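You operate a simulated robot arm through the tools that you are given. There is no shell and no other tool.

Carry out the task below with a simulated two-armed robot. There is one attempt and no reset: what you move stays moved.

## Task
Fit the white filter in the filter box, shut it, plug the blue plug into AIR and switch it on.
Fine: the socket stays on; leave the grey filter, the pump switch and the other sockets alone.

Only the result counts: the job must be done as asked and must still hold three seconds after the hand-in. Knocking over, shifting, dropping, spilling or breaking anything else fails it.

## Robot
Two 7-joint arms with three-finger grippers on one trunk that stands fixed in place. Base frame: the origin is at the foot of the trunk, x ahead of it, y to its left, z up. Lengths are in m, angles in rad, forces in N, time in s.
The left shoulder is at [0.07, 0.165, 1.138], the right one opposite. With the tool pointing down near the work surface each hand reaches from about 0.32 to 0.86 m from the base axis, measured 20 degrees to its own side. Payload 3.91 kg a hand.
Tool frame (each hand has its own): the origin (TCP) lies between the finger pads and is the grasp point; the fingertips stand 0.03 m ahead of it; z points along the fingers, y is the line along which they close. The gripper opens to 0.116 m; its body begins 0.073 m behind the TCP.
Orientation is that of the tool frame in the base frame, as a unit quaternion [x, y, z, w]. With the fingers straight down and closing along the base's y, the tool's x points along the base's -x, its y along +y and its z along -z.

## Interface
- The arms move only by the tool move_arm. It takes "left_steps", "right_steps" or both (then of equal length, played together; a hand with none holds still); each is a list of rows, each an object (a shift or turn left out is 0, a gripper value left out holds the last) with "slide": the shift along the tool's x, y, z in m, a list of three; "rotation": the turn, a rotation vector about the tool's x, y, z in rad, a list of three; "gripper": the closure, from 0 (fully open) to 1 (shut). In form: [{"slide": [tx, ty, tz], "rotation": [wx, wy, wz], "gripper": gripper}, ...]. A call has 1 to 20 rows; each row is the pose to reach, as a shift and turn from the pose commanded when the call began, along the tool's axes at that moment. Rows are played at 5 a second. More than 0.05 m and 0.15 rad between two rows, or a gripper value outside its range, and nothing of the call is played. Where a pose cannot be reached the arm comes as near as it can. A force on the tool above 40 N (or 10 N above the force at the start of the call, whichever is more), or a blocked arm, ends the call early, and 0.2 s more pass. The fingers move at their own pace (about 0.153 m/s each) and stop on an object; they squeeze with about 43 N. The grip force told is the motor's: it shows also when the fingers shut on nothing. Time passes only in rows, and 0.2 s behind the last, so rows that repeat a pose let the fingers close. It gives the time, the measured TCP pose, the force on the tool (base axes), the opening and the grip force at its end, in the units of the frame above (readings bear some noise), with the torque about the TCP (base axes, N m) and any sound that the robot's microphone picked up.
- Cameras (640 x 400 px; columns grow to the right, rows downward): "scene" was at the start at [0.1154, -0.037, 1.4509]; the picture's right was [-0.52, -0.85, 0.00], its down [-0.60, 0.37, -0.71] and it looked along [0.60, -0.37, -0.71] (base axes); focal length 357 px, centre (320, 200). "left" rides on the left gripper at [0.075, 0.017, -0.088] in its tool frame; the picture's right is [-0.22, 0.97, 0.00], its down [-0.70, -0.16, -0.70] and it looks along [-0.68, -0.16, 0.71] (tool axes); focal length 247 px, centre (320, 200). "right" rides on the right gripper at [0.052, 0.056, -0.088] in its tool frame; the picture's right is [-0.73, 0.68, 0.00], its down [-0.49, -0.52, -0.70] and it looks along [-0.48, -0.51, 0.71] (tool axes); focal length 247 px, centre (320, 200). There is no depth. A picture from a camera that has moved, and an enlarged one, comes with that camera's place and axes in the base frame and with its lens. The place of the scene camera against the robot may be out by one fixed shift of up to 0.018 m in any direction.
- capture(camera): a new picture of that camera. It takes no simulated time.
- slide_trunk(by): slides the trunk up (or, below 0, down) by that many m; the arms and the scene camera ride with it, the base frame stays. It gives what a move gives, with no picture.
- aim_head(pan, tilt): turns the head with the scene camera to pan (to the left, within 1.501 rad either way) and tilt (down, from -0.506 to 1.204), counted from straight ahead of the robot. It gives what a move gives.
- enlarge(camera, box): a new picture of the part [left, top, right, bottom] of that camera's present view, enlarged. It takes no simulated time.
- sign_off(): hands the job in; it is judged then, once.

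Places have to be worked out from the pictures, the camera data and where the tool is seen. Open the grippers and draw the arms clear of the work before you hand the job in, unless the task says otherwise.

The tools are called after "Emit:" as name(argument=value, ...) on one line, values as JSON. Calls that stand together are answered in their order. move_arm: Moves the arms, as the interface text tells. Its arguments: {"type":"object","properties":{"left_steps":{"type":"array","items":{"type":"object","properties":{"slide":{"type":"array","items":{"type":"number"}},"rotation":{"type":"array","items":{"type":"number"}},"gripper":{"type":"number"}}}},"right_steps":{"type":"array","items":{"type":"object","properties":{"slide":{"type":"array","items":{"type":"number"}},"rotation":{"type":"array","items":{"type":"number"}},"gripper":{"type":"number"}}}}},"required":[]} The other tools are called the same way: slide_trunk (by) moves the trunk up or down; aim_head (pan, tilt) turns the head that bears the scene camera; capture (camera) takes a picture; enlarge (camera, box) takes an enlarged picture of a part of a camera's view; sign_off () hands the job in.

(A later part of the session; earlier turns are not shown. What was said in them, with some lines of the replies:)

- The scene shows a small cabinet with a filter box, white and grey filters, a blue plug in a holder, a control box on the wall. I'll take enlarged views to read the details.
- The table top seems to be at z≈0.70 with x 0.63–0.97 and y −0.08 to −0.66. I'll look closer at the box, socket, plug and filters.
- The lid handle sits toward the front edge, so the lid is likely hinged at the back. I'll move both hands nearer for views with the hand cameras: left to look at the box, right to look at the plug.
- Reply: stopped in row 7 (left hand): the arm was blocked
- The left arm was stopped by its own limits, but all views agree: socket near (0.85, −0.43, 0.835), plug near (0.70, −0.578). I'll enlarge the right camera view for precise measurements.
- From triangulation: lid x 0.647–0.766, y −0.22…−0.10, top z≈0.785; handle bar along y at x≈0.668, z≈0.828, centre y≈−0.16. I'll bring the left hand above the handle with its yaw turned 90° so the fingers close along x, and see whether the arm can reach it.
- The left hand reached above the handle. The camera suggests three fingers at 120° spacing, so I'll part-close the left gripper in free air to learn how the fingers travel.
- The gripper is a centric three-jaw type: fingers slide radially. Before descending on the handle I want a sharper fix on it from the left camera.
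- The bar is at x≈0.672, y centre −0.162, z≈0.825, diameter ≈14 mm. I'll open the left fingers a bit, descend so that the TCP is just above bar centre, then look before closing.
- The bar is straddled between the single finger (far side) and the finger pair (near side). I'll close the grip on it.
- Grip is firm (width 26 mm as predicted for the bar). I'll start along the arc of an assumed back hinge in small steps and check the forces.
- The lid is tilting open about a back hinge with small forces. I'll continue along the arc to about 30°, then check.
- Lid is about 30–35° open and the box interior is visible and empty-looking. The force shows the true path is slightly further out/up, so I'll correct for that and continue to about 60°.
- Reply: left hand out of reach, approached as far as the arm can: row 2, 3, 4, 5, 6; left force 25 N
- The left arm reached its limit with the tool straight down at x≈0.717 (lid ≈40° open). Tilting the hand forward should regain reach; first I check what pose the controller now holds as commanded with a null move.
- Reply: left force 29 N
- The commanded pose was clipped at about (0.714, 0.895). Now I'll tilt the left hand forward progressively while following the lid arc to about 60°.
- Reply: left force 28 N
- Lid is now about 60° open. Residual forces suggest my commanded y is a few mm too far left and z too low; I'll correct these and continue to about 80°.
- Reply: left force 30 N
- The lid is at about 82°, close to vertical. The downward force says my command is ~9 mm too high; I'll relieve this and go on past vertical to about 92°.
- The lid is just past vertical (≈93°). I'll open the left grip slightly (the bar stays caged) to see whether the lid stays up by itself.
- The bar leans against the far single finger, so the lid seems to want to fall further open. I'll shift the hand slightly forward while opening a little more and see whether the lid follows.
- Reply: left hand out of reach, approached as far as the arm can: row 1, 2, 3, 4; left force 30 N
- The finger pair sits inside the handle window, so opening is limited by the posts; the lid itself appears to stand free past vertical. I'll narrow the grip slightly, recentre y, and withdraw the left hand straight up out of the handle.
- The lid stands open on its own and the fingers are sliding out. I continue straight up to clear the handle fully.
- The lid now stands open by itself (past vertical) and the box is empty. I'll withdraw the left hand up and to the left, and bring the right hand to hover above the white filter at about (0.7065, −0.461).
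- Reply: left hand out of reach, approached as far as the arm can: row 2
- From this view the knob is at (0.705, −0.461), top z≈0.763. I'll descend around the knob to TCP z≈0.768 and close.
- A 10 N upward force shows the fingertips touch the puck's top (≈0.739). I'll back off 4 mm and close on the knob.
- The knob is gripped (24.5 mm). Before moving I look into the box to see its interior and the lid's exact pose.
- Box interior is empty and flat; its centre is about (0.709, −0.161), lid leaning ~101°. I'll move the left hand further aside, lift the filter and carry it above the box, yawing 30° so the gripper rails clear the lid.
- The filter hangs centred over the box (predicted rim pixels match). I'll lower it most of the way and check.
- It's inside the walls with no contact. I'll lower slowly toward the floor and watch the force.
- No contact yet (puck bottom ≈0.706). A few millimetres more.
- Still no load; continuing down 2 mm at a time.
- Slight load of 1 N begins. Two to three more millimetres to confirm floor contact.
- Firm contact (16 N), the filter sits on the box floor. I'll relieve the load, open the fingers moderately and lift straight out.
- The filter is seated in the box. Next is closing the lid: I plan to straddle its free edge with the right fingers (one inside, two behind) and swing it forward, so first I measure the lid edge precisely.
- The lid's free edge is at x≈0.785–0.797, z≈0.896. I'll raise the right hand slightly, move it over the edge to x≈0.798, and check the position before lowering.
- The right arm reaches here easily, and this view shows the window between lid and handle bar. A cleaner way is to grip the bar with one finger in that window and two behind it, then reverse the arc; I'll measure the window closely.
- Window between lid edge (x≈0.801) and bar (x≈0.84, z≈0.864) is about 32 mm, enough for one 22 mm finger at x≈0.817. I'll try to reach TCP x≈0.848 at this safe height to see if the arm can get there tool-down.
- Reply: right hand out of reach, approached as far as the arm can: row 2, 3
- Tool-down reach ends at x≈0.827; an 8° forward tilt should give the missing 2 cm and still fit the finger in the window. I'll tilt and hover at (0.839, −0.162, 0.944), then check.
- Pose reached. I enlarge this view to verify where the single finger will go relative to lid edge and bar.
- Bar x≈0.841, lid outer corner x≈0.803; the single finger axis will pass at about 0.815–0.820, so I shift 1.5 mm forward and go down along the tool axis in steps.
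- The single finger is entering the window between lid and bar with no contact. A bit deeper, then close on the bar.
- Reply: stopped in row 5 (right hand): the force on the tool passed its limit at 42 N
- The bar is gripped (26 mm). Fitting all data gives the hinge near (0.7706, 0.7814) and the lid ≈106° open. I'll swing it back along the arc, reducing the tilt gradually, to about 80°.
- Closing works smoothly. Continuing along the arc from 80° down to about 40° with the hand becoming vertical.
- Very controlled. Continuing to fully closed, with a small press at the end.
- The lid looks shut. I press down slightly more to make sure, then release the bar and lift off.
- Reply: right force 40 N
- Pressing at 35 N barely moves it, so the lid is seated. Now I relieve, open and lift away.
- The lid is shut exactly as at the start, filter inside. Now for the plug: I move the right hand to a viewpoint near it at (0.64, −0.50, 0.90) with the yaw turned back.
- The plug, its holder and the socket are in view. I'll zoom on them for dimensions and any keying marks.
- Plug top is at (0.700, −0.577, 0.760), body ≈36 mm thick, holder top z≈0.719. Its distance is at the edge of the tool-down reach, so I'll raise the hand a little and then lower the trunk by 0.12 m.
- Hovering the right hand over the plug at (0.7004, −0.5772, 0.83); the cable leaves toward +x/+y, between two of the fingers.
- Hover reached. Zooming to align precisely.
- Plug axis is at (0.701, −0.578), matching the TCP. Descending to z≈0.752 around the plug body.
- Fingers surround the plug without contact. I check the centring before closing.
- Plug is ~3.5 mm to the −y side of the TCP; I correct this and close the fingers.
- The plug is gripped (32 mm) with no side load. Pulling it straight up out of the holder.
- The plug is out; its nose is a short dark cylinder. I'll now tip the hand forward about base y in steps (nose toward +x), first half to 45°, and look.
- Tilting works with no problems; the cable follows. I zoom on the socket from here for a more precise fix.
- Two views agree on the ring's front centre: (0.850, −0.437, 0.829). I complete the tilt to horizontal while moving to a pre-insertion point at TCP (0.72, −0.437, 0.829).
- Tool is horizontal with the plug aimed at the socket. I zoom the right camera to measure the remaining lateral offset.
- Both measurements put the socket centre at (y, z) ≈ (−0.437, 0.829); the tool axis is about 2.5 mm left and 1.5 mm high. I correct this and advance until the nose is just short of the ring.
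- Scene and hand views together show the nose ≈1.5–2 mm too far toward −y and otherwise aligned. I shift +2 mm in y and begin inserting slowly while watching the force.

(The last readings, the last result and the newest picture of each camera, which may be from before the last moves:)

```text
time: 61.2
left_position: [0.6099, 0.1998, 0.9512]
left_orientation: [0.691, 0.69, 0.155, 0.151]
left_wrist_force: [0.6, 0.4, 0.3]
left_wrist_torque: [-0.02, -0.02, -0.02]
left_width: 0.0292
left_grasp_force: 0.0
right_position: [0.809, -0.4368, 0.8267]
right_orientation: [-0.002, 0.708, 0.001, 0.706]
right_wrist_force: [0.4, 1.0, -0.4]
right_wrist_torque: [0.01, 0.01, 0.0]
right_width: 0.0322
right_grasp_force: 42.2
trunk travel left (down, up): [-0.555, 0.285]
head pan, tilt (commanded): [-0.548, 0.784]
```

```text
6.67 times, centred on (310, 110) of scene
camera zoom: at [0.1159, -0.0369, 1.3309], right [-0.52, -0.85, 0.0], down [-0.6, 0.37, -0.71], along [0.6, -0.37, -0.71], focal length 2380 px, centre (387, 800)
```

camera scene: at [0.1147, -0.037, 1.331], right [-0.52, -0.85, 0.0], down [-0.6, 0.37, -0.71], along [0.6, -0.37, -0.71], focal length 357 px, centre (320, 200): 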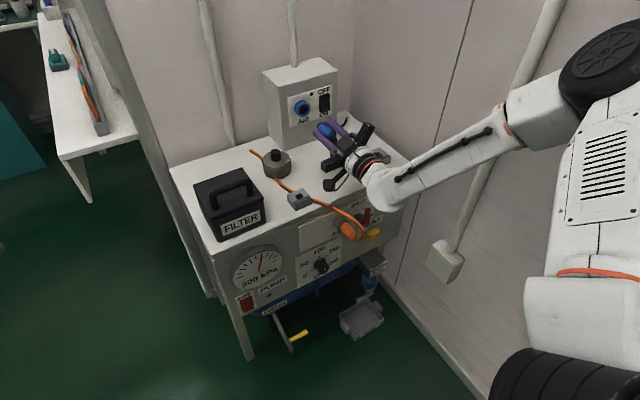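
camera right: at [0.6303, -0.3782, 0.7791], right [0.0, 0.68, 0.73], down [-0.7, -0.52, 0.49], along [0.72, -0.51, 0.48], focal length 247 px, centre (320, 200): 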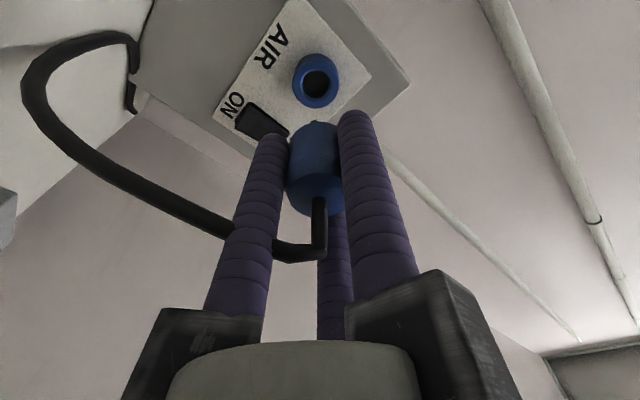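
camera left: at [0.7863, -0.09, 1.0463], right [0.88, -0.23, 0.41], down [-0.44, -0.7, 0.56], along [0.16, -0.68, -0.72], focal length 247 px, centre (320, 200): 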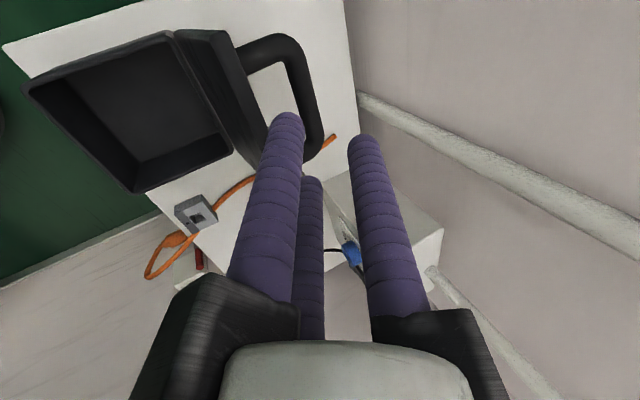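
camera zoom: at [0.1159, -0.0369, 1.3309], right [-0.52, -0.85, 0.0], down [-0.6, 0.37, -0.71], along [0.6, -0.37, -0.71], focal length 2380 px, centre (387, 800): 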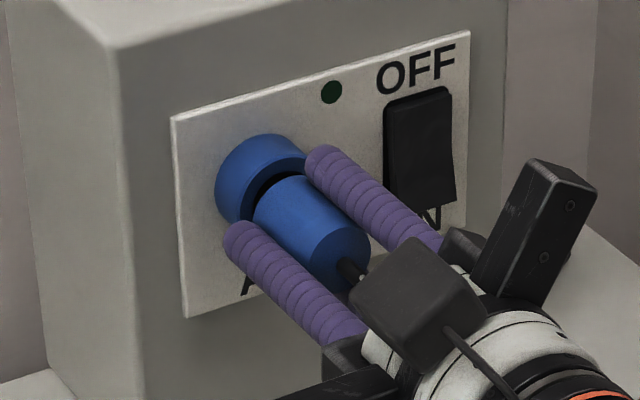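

No resistance and the nose is entering the ring. I push on slowly to seat it.

Emit:
move_arm(right_steps=[{"slide": [0, 0, 0.003], "gripper": 1.0}, {"slide": [0, 0, 0.006], "gripper": 1.0}, {"slide": [0, 0, 0.008], "gripper": 1.0}, {"slide": [0, 0, 0.008], "gripper": 1.0}])

Emit:
enlarge(camera="scene", box=[280, 80, 340, 140])

```text
time: 62.2
left_position: [0.6094, 0.1998, 0.9535]
left_orientation: [0.691, 0.689, 0.155, 0.151]
left_wrist_force: [-0.3, 0.5, -0.1]
left_wrist_torque: [0.0, 0.0, 0.02]
left_width: 0.029
left_grasp_force: 0.0
right_position: [0.8139, -0.4367, 0.8261]
right_orientation: [-0.002, 0.707, 0.001, 0.707]
right_wrist_force: [-10.7, 1.4, -1.7]
right_wrist_torque: [0.1, 0.01, -0.04]
right_width: 0.0324
right_grasp_force: 43.0
trunk travel left (down, up): [-0.555, 0.285]
head pan, tilt (commanded): [-0.548, 0.784]
```

```text
6.67 times, centred on (310, 110) of scene
camera zoom: at [0.1141, -0.0369, 1.331], right [-0.52, -0.85, 0.0], down [-0.6, 0.37, -0.71], along [0.61, -0.37, -0.71], focal length 2380 px, centre (387, 800)
```

zoom: 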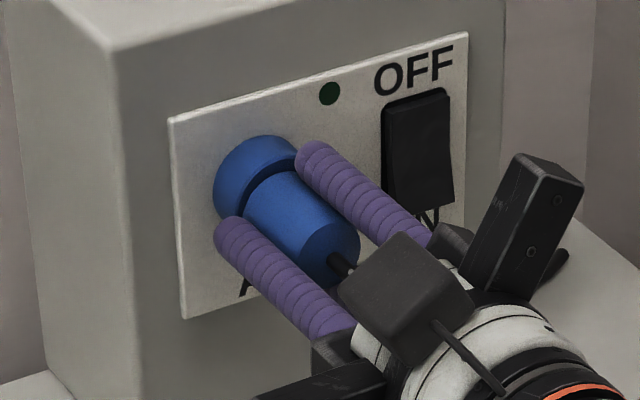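

About 11 N resistance now with the nose well inside; I keep pushing gently to seat it fully.

Emit:
move_arm(right_steps=[{"slide": [0, 0, 0.002], "gripper": 1.0}, {"slide": [0, 0, 0.004], "gripper": 1.0}, {"slide": [0, 0, 0.004], "gripper": 1.0}])

Emit:
enlarge(camera="scene", box=[290, 90, 330, 130])

Emit:
enlarge(camera="right", box=[240, 50, 400, 210])

```text
time: 63.0
left_position: [0.6072, 0.2012, 0.9545]
left_orientation: [0.691, 0.69, 0.155, 0.152]
left_wrist_force: [1.3, 0.0, 0.0]
left_wrist_torque: [-0.03, 0.03, -0.04]
left_width: 0.0292
left_grasp_force: 0.0
right_position: [0.8158, -0.4363, 0.8265]
right_orientation: [-0.003, 0.708, 0.001, 0.706]
right_wrist_force: [-38.7, 5.0, -6.5]
right_wrist_torque: [-0.06, -0.04, -0.08]
right_width: 0.0322
right_grasp_force: 42.8
trunk travel left (down, up): [-0.555, 0.285]
head pan, tilt (commanded): [-0.548, 0.784]
```

```text
10.00 times, centred on (310, 110) of scene
camera zoom: at [0.1112, -0.0367, 1.3312], right [-0.52, -0.85, 0.0], down [-0.6, 0.37, -0.71], along [0.61, -0.37, -0.7], focal length 3570 px, centre (420, 1100)
```

zoom: 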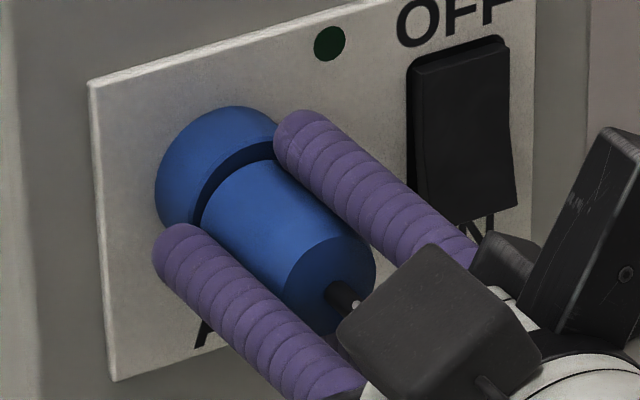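

```text
2.50 times, centred on (320, 130) of right
camera zoom: at [0.7292, -0.3796, 0.776], right [0.0, 0.68, 0.73], down [-0.7, -0.52, 0.49], along [0.72, -0.51, 0.48], focal length 617 px, centre (320, 375)
```

zoom: 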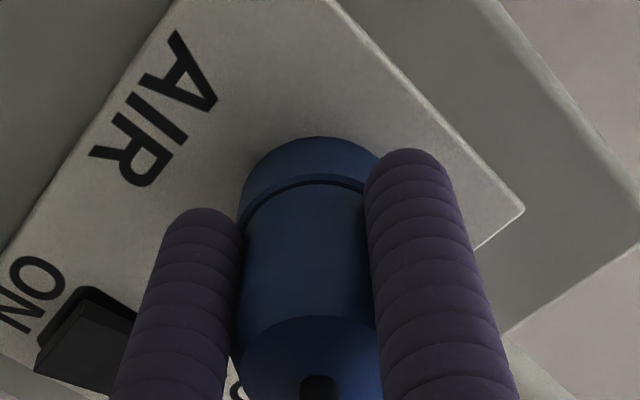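

Force reached 39 N with only 2 mm travel, so it's near a hard stop, but I must check whether the shoulder or the fingertips are touching the ring. Zooming in strongly.

Emit:
enlarge(camera="right", box=[285, 95, 345, 155])

Emit:
enlarge(camera="scene", box=[292, 95, 318, 121])

```text
6.67 times, centred on (315, 125) of right
camera zoom: at [0.7292, -0.3796, 0.776], right [0.0, 0.68, 0.73], down [-0.7, -0.52, 0.49], along [0.72, -0.51, 0.48], focal length 1646 px, centre (353, 700)
```

zoom: 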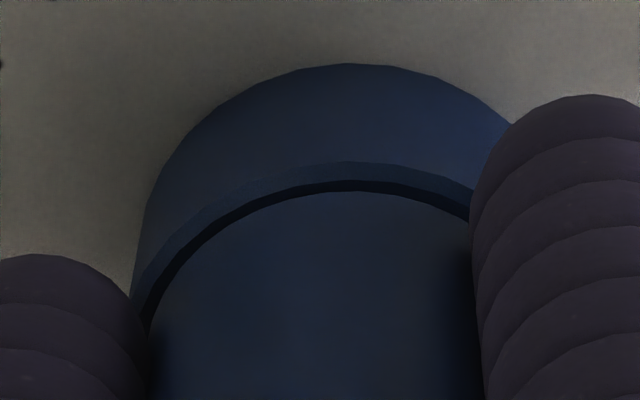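

```text
15.38 times, centred on (305, 108) of scene
camera zoom: at [0.1112, -0.0367, 1.3312], right [-0.52, -0.85, 0.0], down [-0.6, 0.37, -0.71], along [0.61, -0.37, -0.7], focal length 5492 px, centre (551, 1615)
```

zoom: 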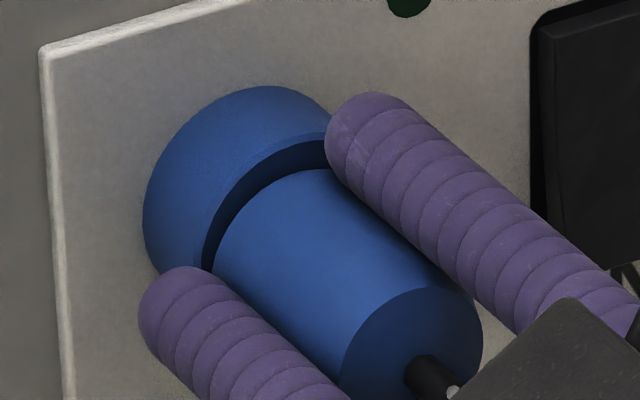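

The ring rim and plug shoulder coincide to about 1 mm, and under 39 N the plug no longer moved, so it's seated. I'll relieve the push, open the fingers moderately and draw back along −x.

Emit:
move_arm(right_steps=[{"slide": [0, 0, -0.004], "gripper": 1.0}, {"slide": [0, 0, -0.005], "gripper": 0.8}, {"slide": [0, 0, -0.005], "gripper": 0.6}, {"slide": [0, 0, -0.005], "gripper": 0.55}])

Emit:
enlarge(camera="scene", box=[280, 80, 340, 140])

Emit:
enlarge(camera="right", box=[240, 50, 400, 210])

```text
time: 64.0
left_position: [0.6096, 0.2001, 0.9524]
left_orientation: [0.691, 0.689, 0.155, 0.152]
left_wrist_force: [0.8, -0.3, -0.1]
left_wrist_torque: [-0.03, -0.02, 0.01]
left_width: 0.0292
left_grasp_force: 0.1
right_position: [0.8148, -0.4365, 0.8271]
right_orientation: [-0.001, 0.707, -0.001, 0.707]
right_wrist_force: [0.4, -0.7, 0.4]
right_wrist_torque: [0.02, -0.01, 0.01]
right_width: 0.0521
right_grasp_force: 0.0
trunk travel left (down, up): [-0.555, 0.285]
head pan, tilt (commanded): [-0.548, 0.784]
```

```text
6.67 times, centred on (310, 110) of scene
camera zoom: at [0.1158, -0.0369, 1.3309], right [-0.52, -0.85, 0.0], down [-0.6, 0.37, -0.71], along [0.6, -0.37, -0.71], focal length 2380 px, centre (387, 800)
```

zoom: 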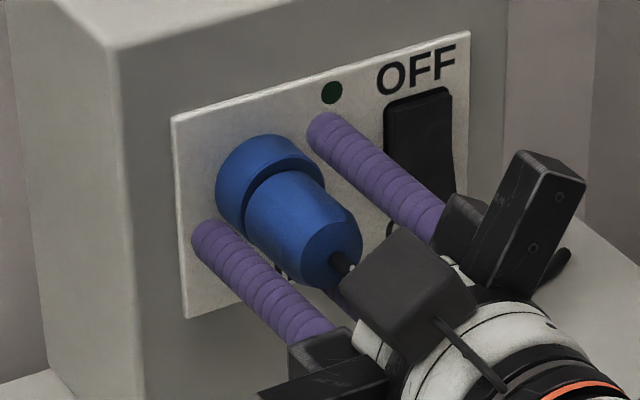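

```text
2.50 times, centred on (320, 130) of right
camera zoom: at [0.7278, -0.3793, 0.7769], right [0.0, 0.68, 0.73], down [-0.7, -0.52, 0.49], along [0.72, -0.51, 0.48], focal length 617 px, centre (320, 375)
```

zoom: 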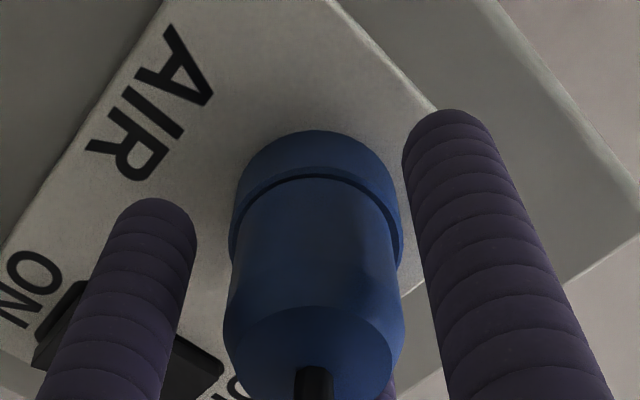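

The plug stays in the ring, perhaps sagging slightly. I draw back along −x to view it unobstructed.

Emit:
move_arm(right_steps=[{"slide": [0, 0, -0.02], "gripper": 0.55}, {"slide": [0, 0, -0.05], "gripper": 0.55}, {"slide": [0, 0, -0.09], "gripper": 0.55}, {"slide": [0, 0, -0.12], "gripper": 0.55}])

Emit:
enlarge(camera="scene", box=[280, 80, 340, 140])

Emit:
capture(camera="right")

Emit:
enlarge(camera="right", box=[260, 20, 420, 180])

```text
time: 65.0
left_position: [0.6097, 0.1987, 0.9523]
left_orientation: [0.692, 0.689, 0.154, 0.151]
left_wrist_force: [-0.6, -0.9, -0.3]
left_wrist_torque: [0.01, 0.01, 0.01]
left_width: 0.029
left_grasp_force: 0.1
right_position: [0.692, -0.4376, 0.8246]
right_orientation: [-0.002, 0.708, 0.0, 0.706]
right_wrist_force: [0.3, -0.2, 0.0]
right_wrist_torque: [0.03, 0.01, 0.0]
right_width: 0.0526
right_grasp_force: 0.1
trunk travel left (down, up): [-0.555, 0.285]
head pan, tilt (commanded): [-0.548, 0.784]
```

```text
6.67 times, centred on (310, 110) of scene
camera zoom: at [0.115, -0.0368, 1.331], right [-0.52, -0.85, 0.0], down [-0.6, 0.37, -0.71], along [0.6, -0.37, -0.71], focal length 2380 px, centre (387, 800)
```

zoom: 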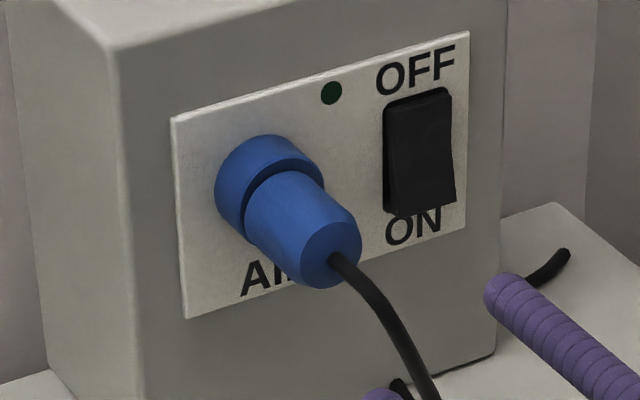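

```text
taken
camera right: at [0.6038, -0.3801, 0.7733], right [0.0, 0.68, 0.73], down [-0.7, -0.52, 0.49], along [0.72, -0.51, 0.48], focal length 247 px, centre (320, 200)
```

right: 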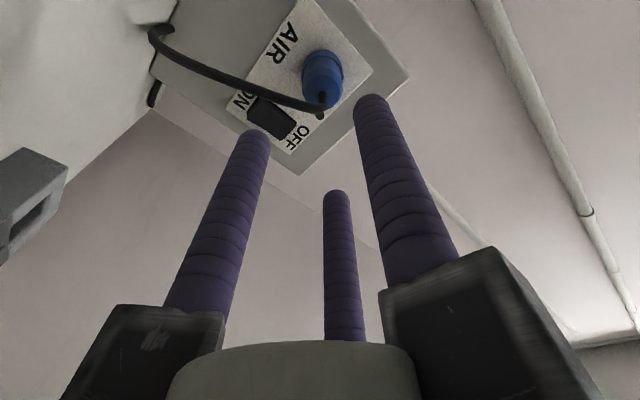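

```text
2.50 times, centred on (340, 100) of right
camera zoom: at [0.6038, -0.3801, 0.7733], right [0.0, 0.68, 0.73], down [-0.7, -0.52, 0.49], along [0.72, -0.51, 0.48], focal length 617 px, centre (270, 450)
```

zoom: 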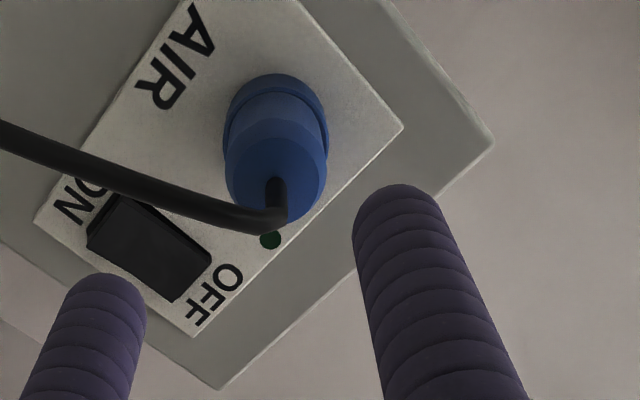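

The plug is seated in the AIR ring and stays there. Next is the rocker: centre ≈ (0.858, −0.507, 0.824), ON end at z≈0.802–0.812. I'll roll the hand −30° (rails clear of the table), close the fingers, and line up with the lower (ON) half.

Emit:
move_arm(right_steps=[{"slide": [0.004, -0.01, -0.02], "rotation": [0, 0, -0.131], "gripper": 0.7}, {"slide": [0.01, -0.025, -0.02], "rotation": [0, 0, -0.262], "gripper": 0.85}, {"slide": [0.018, -0.042, -0.02], "rotation": [0, 0, -0.393], "gripper": 1.0}, {"slide": [0.0276, -0.068, -0.02], "rotation": [0, 0, -0.5236], "gripper": 1.0}, {"slide": [0.0276, -0.068, -0.02], "rotation": [0, 0, -0.5236], "gripper": 1.0}])

Emit:
capture(camera="right")

Emit:
capture(camera="scene")

```text
time: 66.2
left_position: [0.6092, 0.2013, 0.9532]
left_orientation: [0.691, 0.69, 0.155, 0.151]
left_wrist_force: [-0.8, -0.8, -0.2]
left_wrist_torque: [-0.01, 0.03, -0.03]
left_width: 0.0287
left_grasp_force: 0.1
right_position: [0.674, -0.5056, 0.8005]
right_orientation: [-0.186, 0.683, -0.182, 0.683]
right_wrist_force: [-0.6, 0.2, 0.0]
right_wrist_torque: [0.01, 0.02, 0.01]
right_width: 0.0088
right_grasp_force: 43.1
trunk travel left (down, up): [-0.555, 0.285]
head pan, tilt (commanded): [-0.548, 0.784]
```

```text
taken
camera right: at [0.5867, -0.4823, 0.728], right [0.0, 0.96, 0.29], down [-0.7, -0.21, 0.68], along [0.72, -0.2, 0.67], focal length 247 px, centre (320, 200)
```

right: 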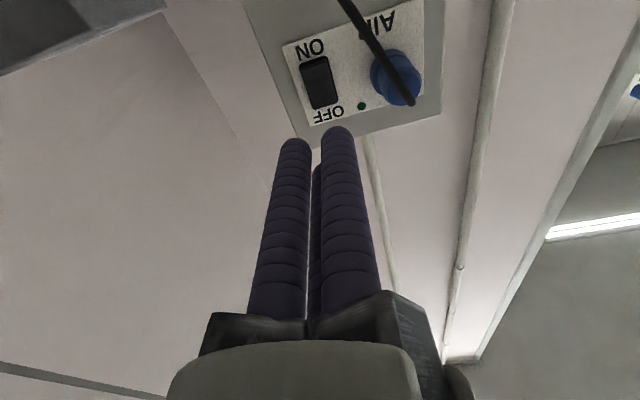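

```text
taken
camera scene: at [0.115, -0.0365, 1.331], right [-0.52, -0.85, 0.0], down [-0.6, 0.37, -0.71], along [0.6, -0.37, -0.71], focal length 357 px, centre (320, 200)
```

scene: 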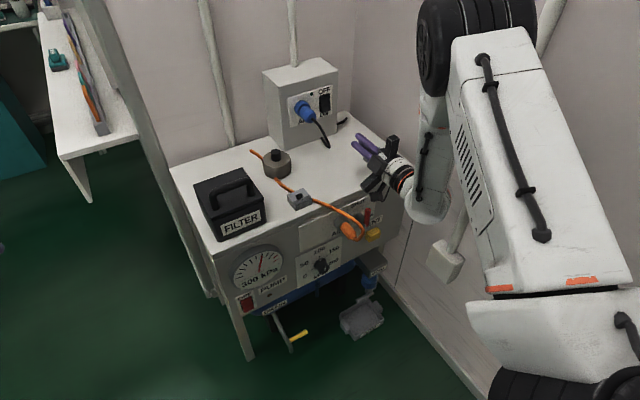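

The rolled camera sits low near the table, so instead of a closed cluster I'll use one open finger (lower-left, 69 mm off-axis) to press, keeping the hand high. I zoom in for precise rocker coordinates.

Emit:
enlarge(camera="right", box=[270, 20, 430, 140])

Emit:
enlarge(camera="scene", box=[285, 75, 365, 165])

```text
3.33 times, centred on (350, 80) of right
camera zoom: at [0.5867, -0.4823, 0.728], right [0.0, 0.96, 0.29], down [-0.7, -0.21, 0.68], along [0.72, -0.2, 0.67], focal length 823 px, centre (220, 600)
```

zoom: 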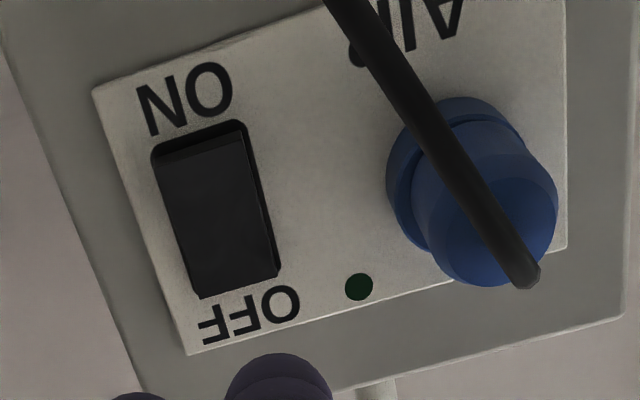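

```text
4.44 times, centred on (325, 120) of scene
camera zoom: at [0.115, -0.0365, 1.331], right [-0.52, -0.85, 0.0], down [-0.6, 0.37, -0.71], along [0.6, -0.37, -0.71], focal length 1586 px, centre (298, 556)
```

zoom: 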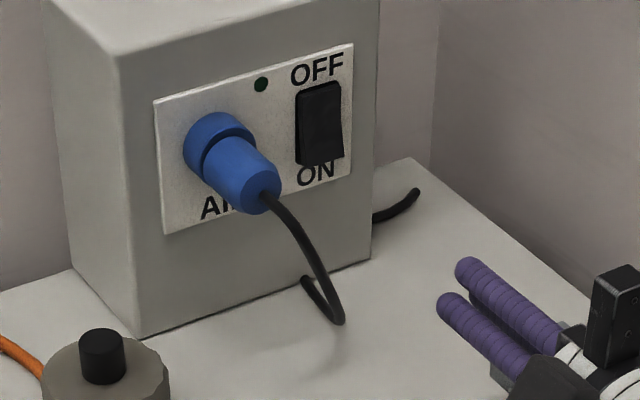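

Rocker: y≈−0.508, ON edge z≈0.80, OFF edge z≈0.845. I'll open the fingers to R≈50 mm and move laterally so the lower-left finger lines up with (y −0.508, z 0.808), still at x≈0.67.

Emit:
move_arm(right_steps=[{"slide": [-0.0018, -0.0186, 0], "gripper": 0.6}, {"slide": [-0.0035, -0.0372, 0], "gripper": 0.33}, {"slide": [-0.0053, -0.0558, 0], "gripper": 0.33}, {"slide": [-0.0053, -0.0558, 0.02], "gripper": 0.33}, {"slide": [-0.0053, -0.0558, 0.06], "gripper": 0.33}, {"slide": [-0.0053, -0.0558, 0.1], "gripper": 0.33}, {"slide": [-0.0053, -0.0558, 0.12], "gripper": 0.33}, {"slide": [-0.0053, -0.0558, 0.12], "gripper": 0.33}])

Emit:
capture(camera="right")

Emit:
enlarge(camera="scene", box=[285, 70, 375, 170])

```text
time: 68.0
left_position: [0.6076, 0.2003, 0.9532]
left_orientation: [0.692, 0.689, 0.154, 0.151]
left_wrist_force: [0.2, -0.5, 0.4]
left_wrist_torque: [0.0, 0.0, 0.01]
left_width: 0.029
left_grasp_force: 0.1
right_position: [0.7969, -0.5506, 0.8351]
right_orientation: [-0.185, 0.683, -0.183, 0.682]
right_wrist_force: [0.0, -0.1, -0.4]
right_wrist_torque: [0.01, -0.01, 0.0]
right_width: 0.0777
right_grasp_force: 0.0
trunk travel left (down, up): [-0.555, 0.285]
head pan, tilt (commanded): [-0.548, 0.784]
```

```text
taken
camera right: at [0.7099, -0.5277, 0.7617], right [0.0, 0.96, 0.29], down [-0.7, -0.21, 0.68], along [0.72, -0.2, 0.67], focal length 247 px, centre (320, 200)
```

right: 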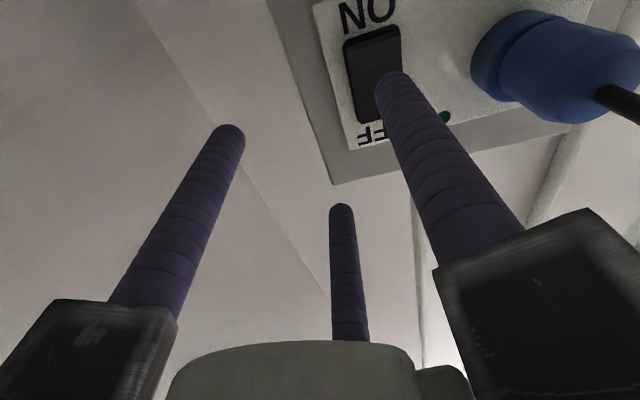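

```text
4.00 times, centred on (330, 120) of scene
camera zoom: at [0.1152, -0.0369, 1.331], right [-0.52, -0.85, 0.0], down [-0.6, 0.37, -0.71], along [0.6, -0.37, -0.71], focal length 1428 px, centre (280, 520)
```

zoom: 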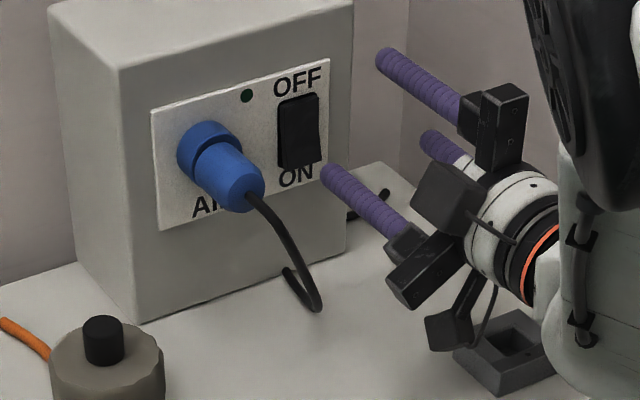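

The lower-left finger tip is aligned with the rocker's ON half. I advance in small steps and watch the force.

Emit:
move_arm(right_steps=[{"slide": [0, 0, 0.012], "gripper": 0.33}, {"slide": [0, 0, 0.02], "gripper": 0.33}, {"slide": [0, 0, 0.025], "gripper": 0.33}, {"slide": [0, 0, 0.029], "gripper": 0.33}])

Emit:
enlarge(camera="scene", box=[290, 75, 350, 135])

Emit:
capture(camera="right")

```text
time: 69.0
left_position: [0.6077, 0.1997, 0.9521]
left_orientation: [0.691, 0.689, 0.155, 0.151]
left_wrist_force: [0.9, 0.1, -0.2]
left_wrist_torque: [0.0, 0.01, -0.02]
left_width: 0.029
left_grasp_force: 0.0
right_position: [0.8244, -0.5516, 0.8305]
right_orientation: [-0.184, 0.683, -0.182, 0.683]
right_wrist_force: [-0.4, 0.4, 0.2]
right_wrist_torque: [0.0, -0.01, -0.01]
right_width: 0.0778
right_grasp_force: 0.1
trunk travel left (down, up): [-0.555, 0.285]
head pan, tilt (commanded): [-0.548, 0.784]
```

```text
6.67 times, centred on (320, 105) of scene
camera zoom: at [0.1155, -0.037, 1.3309], right [-0.52, -0.85, 0.0], down [-0.6, 0.37, -0.71], along [0.6, -0.37, -0.71], focal length 2380 px, centre (320, 833)
```

zoom: 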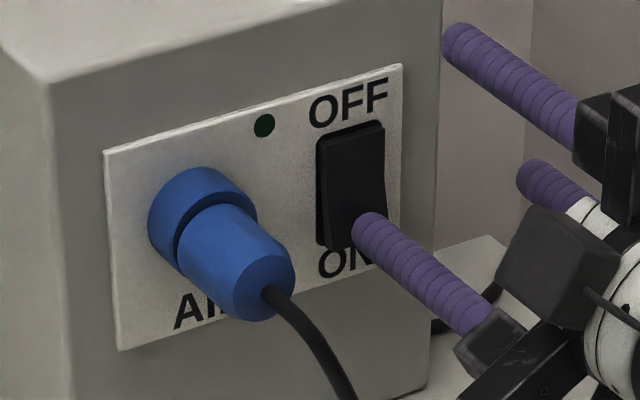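

```text
taken
camera right: at [0.7368, -0.528, 0.7595], right [0.0, 0.96, 0.29], down [-0.7, -0.21, 0.68], along [0.72, -0.2, 0.67], focal length 247 px, centre (320, 200)
```

right: 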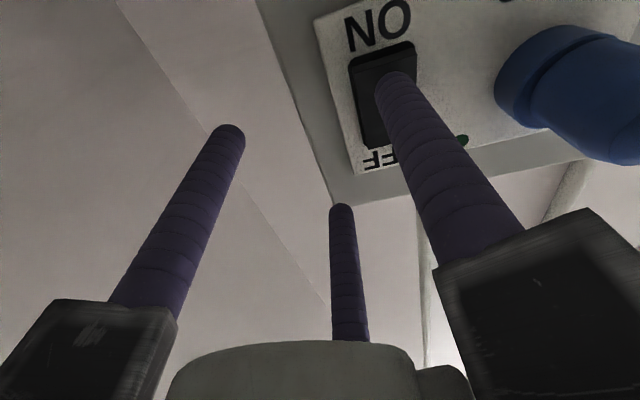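

No contact yet; tip is right in front of the rocker's lower part. Advancing further in small steps.

Emit:
move_arm(right_steps=[{"slide": [0, 0.001, 0.003], "gripper": 0.33}, {"slide": [0, 0.001, 0.006], "gripper": 0.33}, {"slide": [0, 0.001, 0.009], "gripper": 0.33}])

Emit:
enlarge(camera="scene", box=[290, 75, 350, 135])

```text
time: 69.8
left_position: [0.6078, 0.1995, 0.9528]
left_orientation: [0.692, 0.689, 0.155, 0.152]
left_wrist_force: [-0.4, -0.5, 0.7]
left_wrist_torque: [0.01, -0.02, 0.0]
left_width: 0.0292
left_grasp_force: 0.0
right_position: [0.8294, -0.5505, 0.8292]
right_orientation: [-0.184, 0.684, -0.182, 0.682]
right_wrist_force: [-21.5, 2.5, 1.6]
right_wrist_torque: [0.23, 0.41, 1.01]
right_width: 0.0787
right_grasp_force: 1.0
trunk travel left (down, up): [-0.555, 0.285]
head pan, tilt (commanded): [-0.548, 0.784]
```

```text
6.67 times, centred on (320, 105) of scene
camera zoom: at [0.1122, -0.0365, 1.3313], right [-0.52, -0.85, 0.0], down [-0.6, 0.37, -0.71], along [0.61, -0.37, -0.7], focal length 2380 px, centre (320, 833)
```

zoom: 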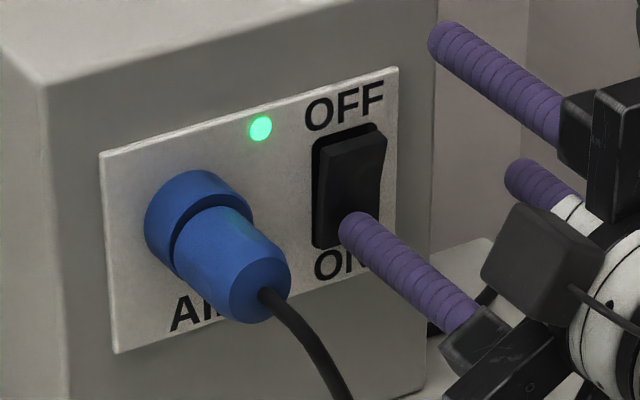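

The rocker flipped to ON and the LED is lit green. I retreat straight back.

Emit:
move_arm(right_steps=[{"slide": [0, 0, -0.01], "gripper": 0.33}, {"slide": [0, 0, -0.04], "gripper": 0.33}, {"slide": [0, 0, -0.08], "gripper": 0.33}, {"slide": [0, 0, -0.12], "gripper": 0.33}, {"slide": [0, 0, -0.16], "gripper": 0.33}])

Emit:
enlarge(camera="scene", box=[285, 75, 345, 135])

Emit:
capture(camera="scene")

Emit:
enlarge(camera="right", box=[300, 0, 460, 140])

```text
time: 71.0
left_position: [0.6082, 0.2009, 0.9532]
left_orientation: [0.692, 0.689, 0.155, 0.152]
left_wrist_force: [0.4, -0.6, 0.4]
left_wrist_torque: [0.01, 0.0, 0.01]
left_width: 0.0291
left_grasp_force: 0.0
right_position: [0.6732, -0.5481, 0.8319]
right_orientation: [-0.185, 0.682, -0.183, 0.683]
right_wrist_force: [-0.8, 0.1, 0.4]
right_wrist_torque: [-0.02, -0.01, 0.02]
right_width: 0.0778
right_grasp_force: 0.0
trunk travel left (down, up): [-0.555, 0.285]
head pan, tilt (commanded): [-0.548, 0.784]
```

```text
6.67 times, centred on (315, 105) of scene
camera zoom: at [0.1146, -0.0368, 1.331], right [-0.52, -0.85, 0.0], down [-0.6, 0.37, -0.71], along [0.61, -0.37, -0.71], focal length 2380 px, centre (353, 833)
```

zoom: 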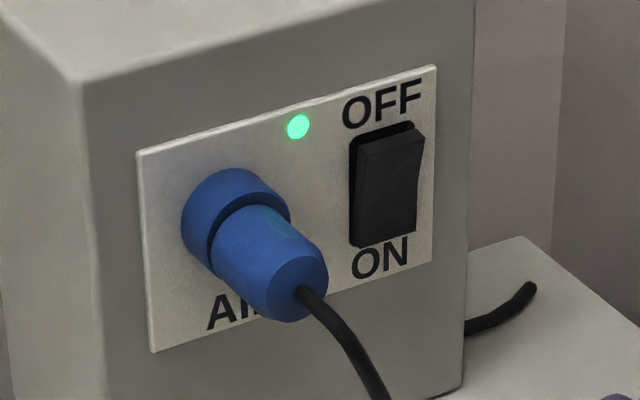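

```text
taken
camera scene: at [0.1146, -0.0368, 1.331], right [-0.52, -0.85, 0.0], down [-0.6, 0.37, -0.71], along [0.61, -0.37, -0.71], focal length 357 px, centre (320, 200)
```

scene: 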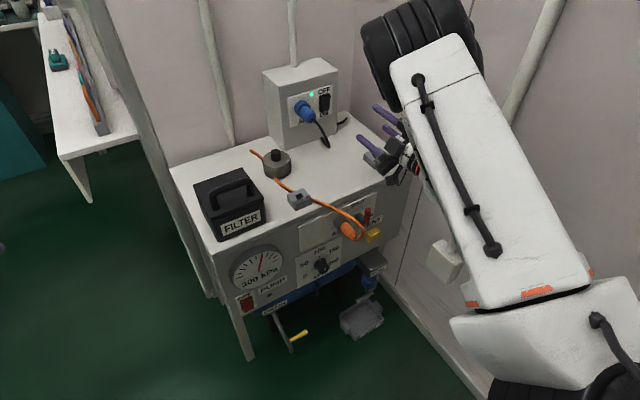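

```text
2.86 times, centred on (380, 70) of right
camera zoom: at [0.5865, -0.5257, 0.76], right [0.0, 0.96, 0.29], down [-0.7, -0.21, 0.68], along [0.71, -0.2, 0.67], focal length 706 px, centre (149, 571)
```

zoom: 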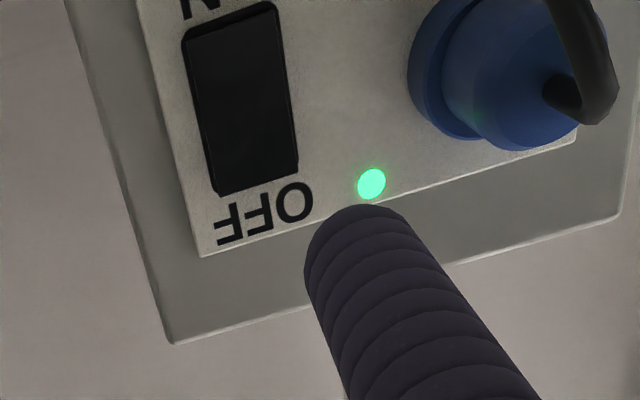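

LED stays on, rocker at ON. Before finishing I verify the plug's seating with a strong zoom now that the hand is away.

Emit:
enlarge(camera="scene", box=[297, 92, 323, 118])

Emit:
capture(camera="right")

Emit:
enlarge(camera="left", box=[240, 100, 640, 350])

```text
15.38 times, centred on (310, 105) of scene
camera zoom: at [0.1146, -0.0368, 1.331], right [-0.52, -0.85, 0.0], down [-0.6, 0.37, -0.71], along [0.61, -0.37, -0.71], focal length 5492 px, centre (474, 1662)
```

zoom: 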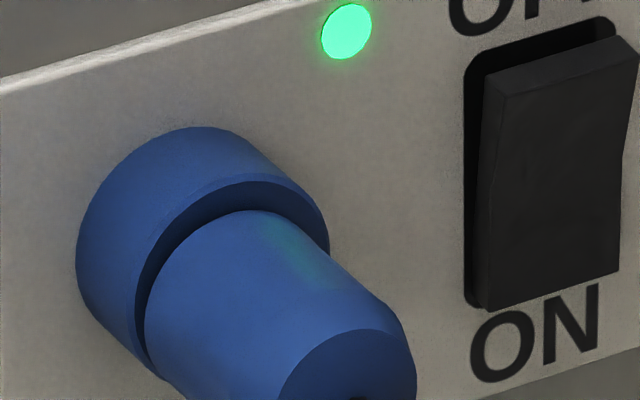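

```text
taken
camera right: at [0.5865, -0.5257, 0.76], right [0.0, 0.96, 0.29], down [-0.7, -0.21, 0.68], along [0.71, -0.2, 0.67], focal length 247 px, centre (320, 200)
```

right: 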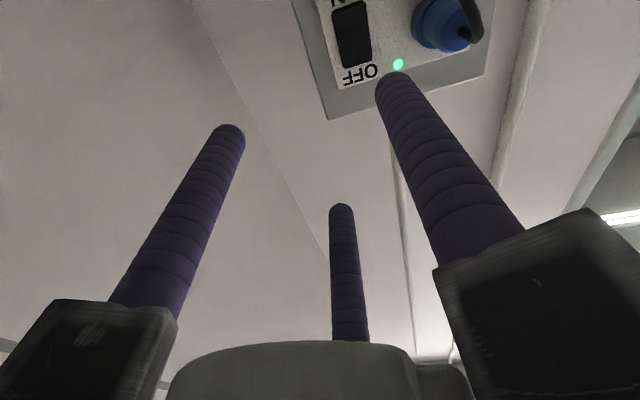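

```text
1.60 times, centred on (440, 225) of left
camera zoom: at [0.587, 0.2764, 1.0398], right [0.88, -0.23, 0.41], down [-0.44, -0.7, 0.56], along [0.16, -0.68, -0.72], focal length 395 px, centre (128, 160)
```

zoom: 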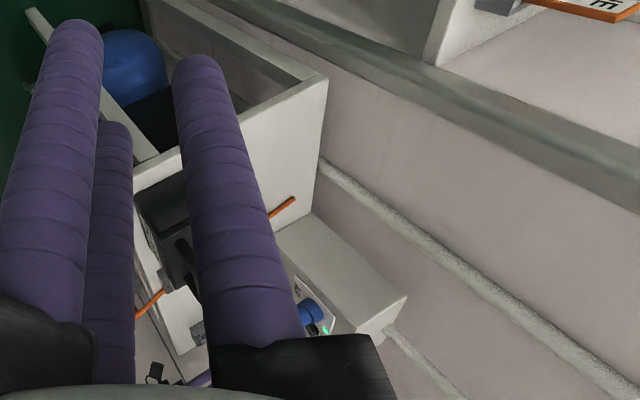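

The plug shows a thin dark band toward the ring at the top, perhaps a slight sag. I'll bring the left hand's camera round for a side view to judge seating depth.

Emit:
move_arm(left_steps=[{"slide": [-0.036, 0.0063, 0.0054]}, {"slide": [-0.072, 0.0126, 0.0108]}, {"slide": [-0.109, 0.0189, 0.0163]}, {"slide": [-0.145, 0.0252, 0.0217]}, {"slide": [-0.181, 0.0314, 0.0271]}, {"slide": [-0.217, 0.0377, 0.0325]}, {"slide": [-0.254, 0.044, 0.038]}, {"slide": [-0.29, 0.0503, 0.0434]}, {"slide": [-0.326, 0.0566, 0.0488]}, {"slide": [-0.326, 0.0566, 0.0488]}])

Emit:
capture(camera="left")

```text
time: 73.4
left_position: [0.7008, -0.1, 0.961]
left_orientation: [0.667, 0.711, 0.135, 0.177]
left_wrist_force: [-0.6, 0.7, 0.6]
left_wrist_torque: [-0.01, -0.02, 0.0]
left_width: 0.0288
left_grasp_force: 0.0
right_position: [0.6742, -0.5487, 0.8312]
right_orientation: [-0.185, 0.683, -0.182, 0.683]
right_wrist_force: [0.5, 0.0, 0.5]
right_wrist_torque: [0.0, 0.01, -0.02]
right_width: 0.0777
right_grasp_force: 0.0
trunk travel left (down, up): [-0.555, 0.285]
head pan, tilt (commanded): [-0.548, 0.784]
stopped in row 10 (left hand): the arm was blocked; the commanded pose is now the measured one
```

```text
taken
camera left: at [0.6758, -0.019, 1.0433], right [0.89, -0.15, 0.43], down [-0.41, -0.67, 0.61], along [0.2, -0.72, -0.66], focal length 247 px, centre (320, 200)
```

left: 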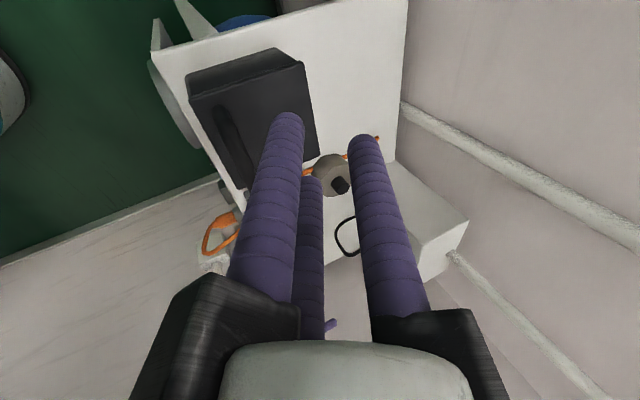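

The left arm stopped at its limit again but the view is useful; the plug is just hidden behind a finger. Opening the left gripper (free air) clears the view.

Emit:
move_arm(left_steps=[{"gripper": 0.4}, {"gripper": 0.0}, {"gripper": 0.0}])

Emit:
enlarge(camera="left", box=[330, 200, 430, 290])

Emit:
capture(camera="left")

```text
time: 74.2
left_position: [0.7019, -0.1015, 0.9629]
left_orientation: [0.667, 0.711, 0.135, 0.177]
left_wrist_force: [0.2, -0.1, 0.4]
left_wrist_torque: [0.0, 0.02, -0.02]
left_width: 0.1162
left_grasp_force: 0.0
right_position: [0.6752, -0.5499, 0.8312]
right_orientation: [-0.185, 0.683, -0.182, 0.683]
right_wrist_force: [0.6, 0.0, -0.4]
right_wrist_torque: [0.01, -0.02, -0.02]
right_width: 0.0779
right_grasp_force: 0.0
trunk travel left (down, up): [-0.555, 0.285]
head pan, tilt (commanded): [-0.548, 0.784]
```

```text
4.44 times, centred on (380, 245) of left
camera zoom: at [0.6754, -0.0197, 1.0433], right [0.89, -0.15, 0.43], down [-0.41, -0.67, 0.61], along [0.2, -0.72, -0.66], focal length 1098 px, centre (53, 0)
```

zoom: 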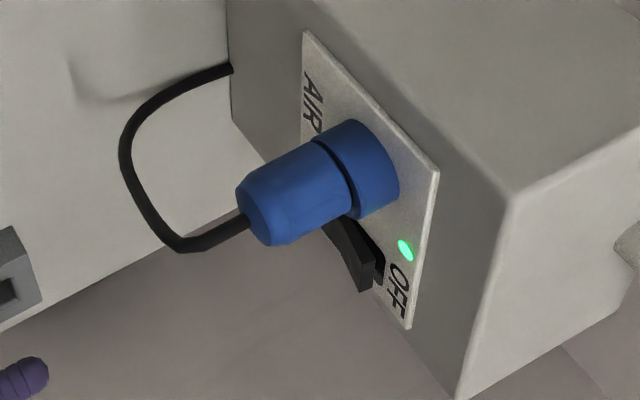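

```text
taken
camera left: at [0.6754, -0.0197, 1.0433], right [0.89, -0.15, 0.43], down [-0.41, -0.67, 0.61], along [0.2, -0.72, -0.66], focal length 247 px, centre (320, 200)
```

left: 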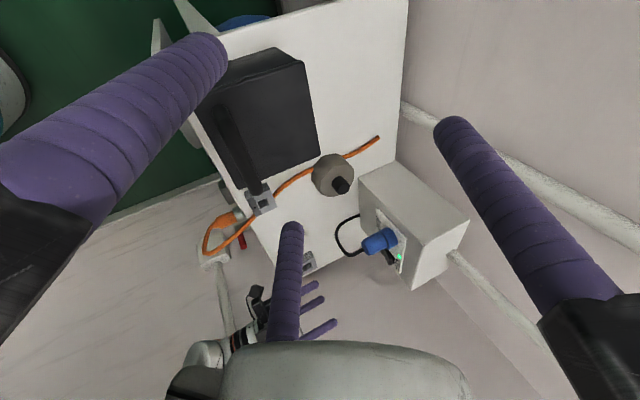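

The side view shows the plug shoulder practically flush with the ring and the switch on. One closer look at the seam, then I retract both hands.

Emit:
enlarge(camera="left", box=[360, 218, 410, 268])

Emit:
enlarge(camera="left", box=[180, 30, 350, 220])

```text
8.00 times, centred on (385, 243) of left
camera zoom: at [0.6754, -0.0197, 1.0433], right [0.89, -0.15, 0.43], down [-0.41, -0.67, 0.61], along [0.2, -0.72, -0.66], focal length 1976 px, centre (-200, -144)
```

zoom: 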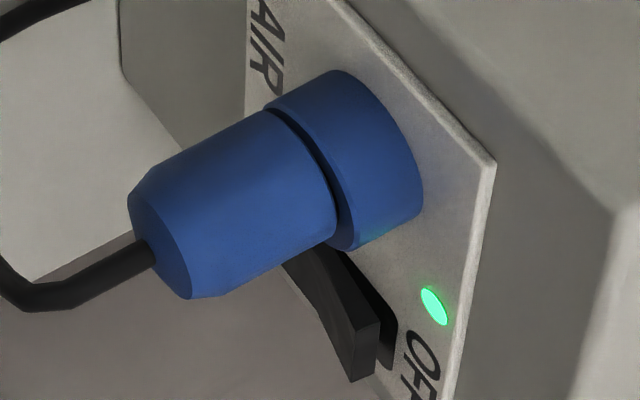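

```text
2.11 times, centred on (265, 125) of left
camera zoom: at [0.6754, -0.0197, 1.0433], right [0.89, -0.15, 0.43], down [-0.41, -0.67, 0.61], along [0.2, -0.72, -0.66], focal length 520 px, centre (436, 358)
```

zoom: 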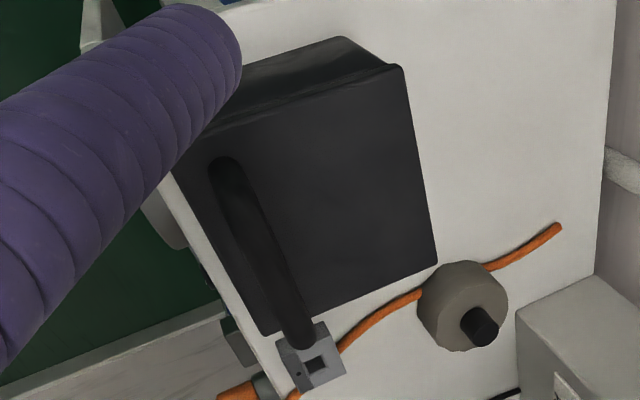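

Everything is in place: lid shut, plug in AIR with its shoulder against the ring, rocker ON with LED lit, grey filter and other sockets untouched. I now retract both hands and open the grippers.

Emit:
move_arm(left_steps=[{"slide": [0.03, -0.0037, -0.014], "gripper": 0.0}, {"slide": [0.07, -0.0088, -0.025], "gripper": 0.0}, {"slide": [0.11, -0.0138, -0.037], "gripper": 0.0}, {"slide": [0.15, -0.0188, -0.05], "gripper": 0.0}, {"slide": [0.19, -0.0238, -0.062], "gripper": 0.0}, {"slide": [0.23, -0.0288, -0.075], "gripper": 0.0}, {"slide": [0.27, -0.0338, -0.088], "gripper": 0.0}, {"slide": [0.2994, -0.0375, -0.0972], "gripper": 0.0}], right_steps=[{"slide": [0, 0, -0.03], "gripper": 0.33}, {"slide": [0, 0, -0.06], "gripper": 0.33}, {"slide": [-0.0087, -0.005, -0.09], "gripper": 0.33}, {"slide": [-0.026, -0.015, -0.115], "gripper": 0.33}, {"slide": [-0.0433, -0.025, -0.14], "gripper": 0.2}, {"slide": [-0.0606, -0.035, -0.16], "gripper": 0.0}, {"slide": [-0.0693, -0.04, -0.17], "gripper": 0.0}, {"slide": [-0.0693, -0.04, -0.17], "gripper": 0.0}])

Emit:
capture(camera="scene")

Emit:
enlarge(camera="scene", box=[265, 60, 375, 170])

Emit:
enlarge(camera="scene", box=[180, 140, 400, 330])

```text
time: 76.0
left_position: [0.6096, 0.1966, 1.0093]
left_orientation: [0.669, 0.71, 0.136, 0.176]
left_wrist_force: [0.2, -0.7, -0.2]
left_wrist_torque: [-0.01, -0.01, -0.02]
left_width: 0.1159
left_grasp_force: 0.1
right_position: [0.5062, -0.549, 0.9128]
right_orientation: [-0.184, 0.683, -0.183, 0.682]
right_wrist_force: [-0.4, 0.1, 1.0]
right_wrist_torque: [-0.01, -0.01, -0.03]
right_width: 0.1159
right_grasp_force: 0.0
trunk travel left (down, up): [-0.555, 0.285]
head pan, tilt (commanded): [-0.548, 0.784]
```

```text
taken
camera scene: at [0.1151, -0.0361, 1.331], right [-0.52, -0.85, 0.0], down [-0.6, 0.37, -0.71], along [0.6, -0.37, -0.71], focal length 357 px, centre (320, 200)
```

scene: 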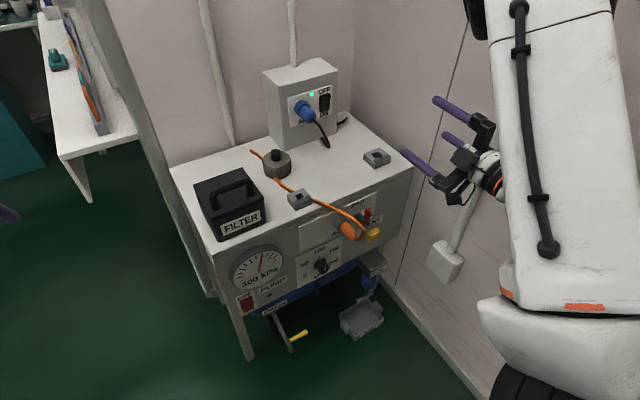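

```text
3.64 times, centred on (320, 115) of scene
camera zoom: at [0.1151, -0.0361, 1.331], right [-0.52, -0.85, 0.0], down [-0.6, 0.37, -0.71], along [0.6, -0.37, -0.71], focal length 1298 px, centre (320, 509)
```

zoom: 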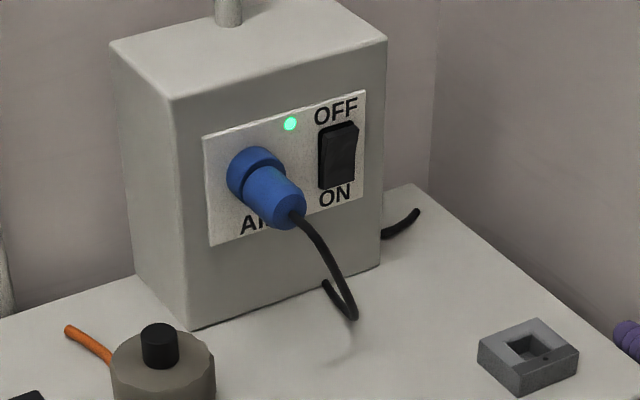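

```text
2.11 times, centred on (290, 235) of scene
camera zoom: at [0.1151, -0.0361, 1.331], right [-0.52, -0.85, 0.0], down [-0.6, 0.37, -0.71], along [0.6, -0.37, -0.71], focal length 752 px, centre (383, 126)
```

zoom: 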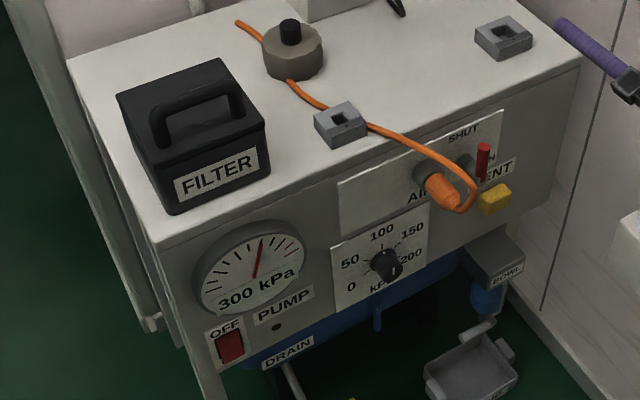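

Final check: lid shut with the white filter inside, blue plug in AIR, rocker ON with the LED lit, pump switch, grey filter and orange plug unchanged, both hands clear and open. Handing in.

Emit:
sign_off()

```text
The job is handed in.
```

The job is done and handed in, but the result of the judging was not shown to me.

- **Filter:** the white filter sits on the floor of the filter box, and the lid is shut. I pressed it down with about 35 N and it barely moved.
- **Plug:** the blue plug is in the AIR socket. It took a 39 N push without going further in. After I let go it sagged a few degrees, leaving a gap of about 2 mm at the top, and it then held steady until I handed in.
- **Switch:** the AIR socket's switch is on and its green light is lit.
- **Left alone:** I did not touch the grey filter, the pump switch or the other sockets, and they look unchanged in the last pictures.

Both grippers are open and both arms are clear of the table.
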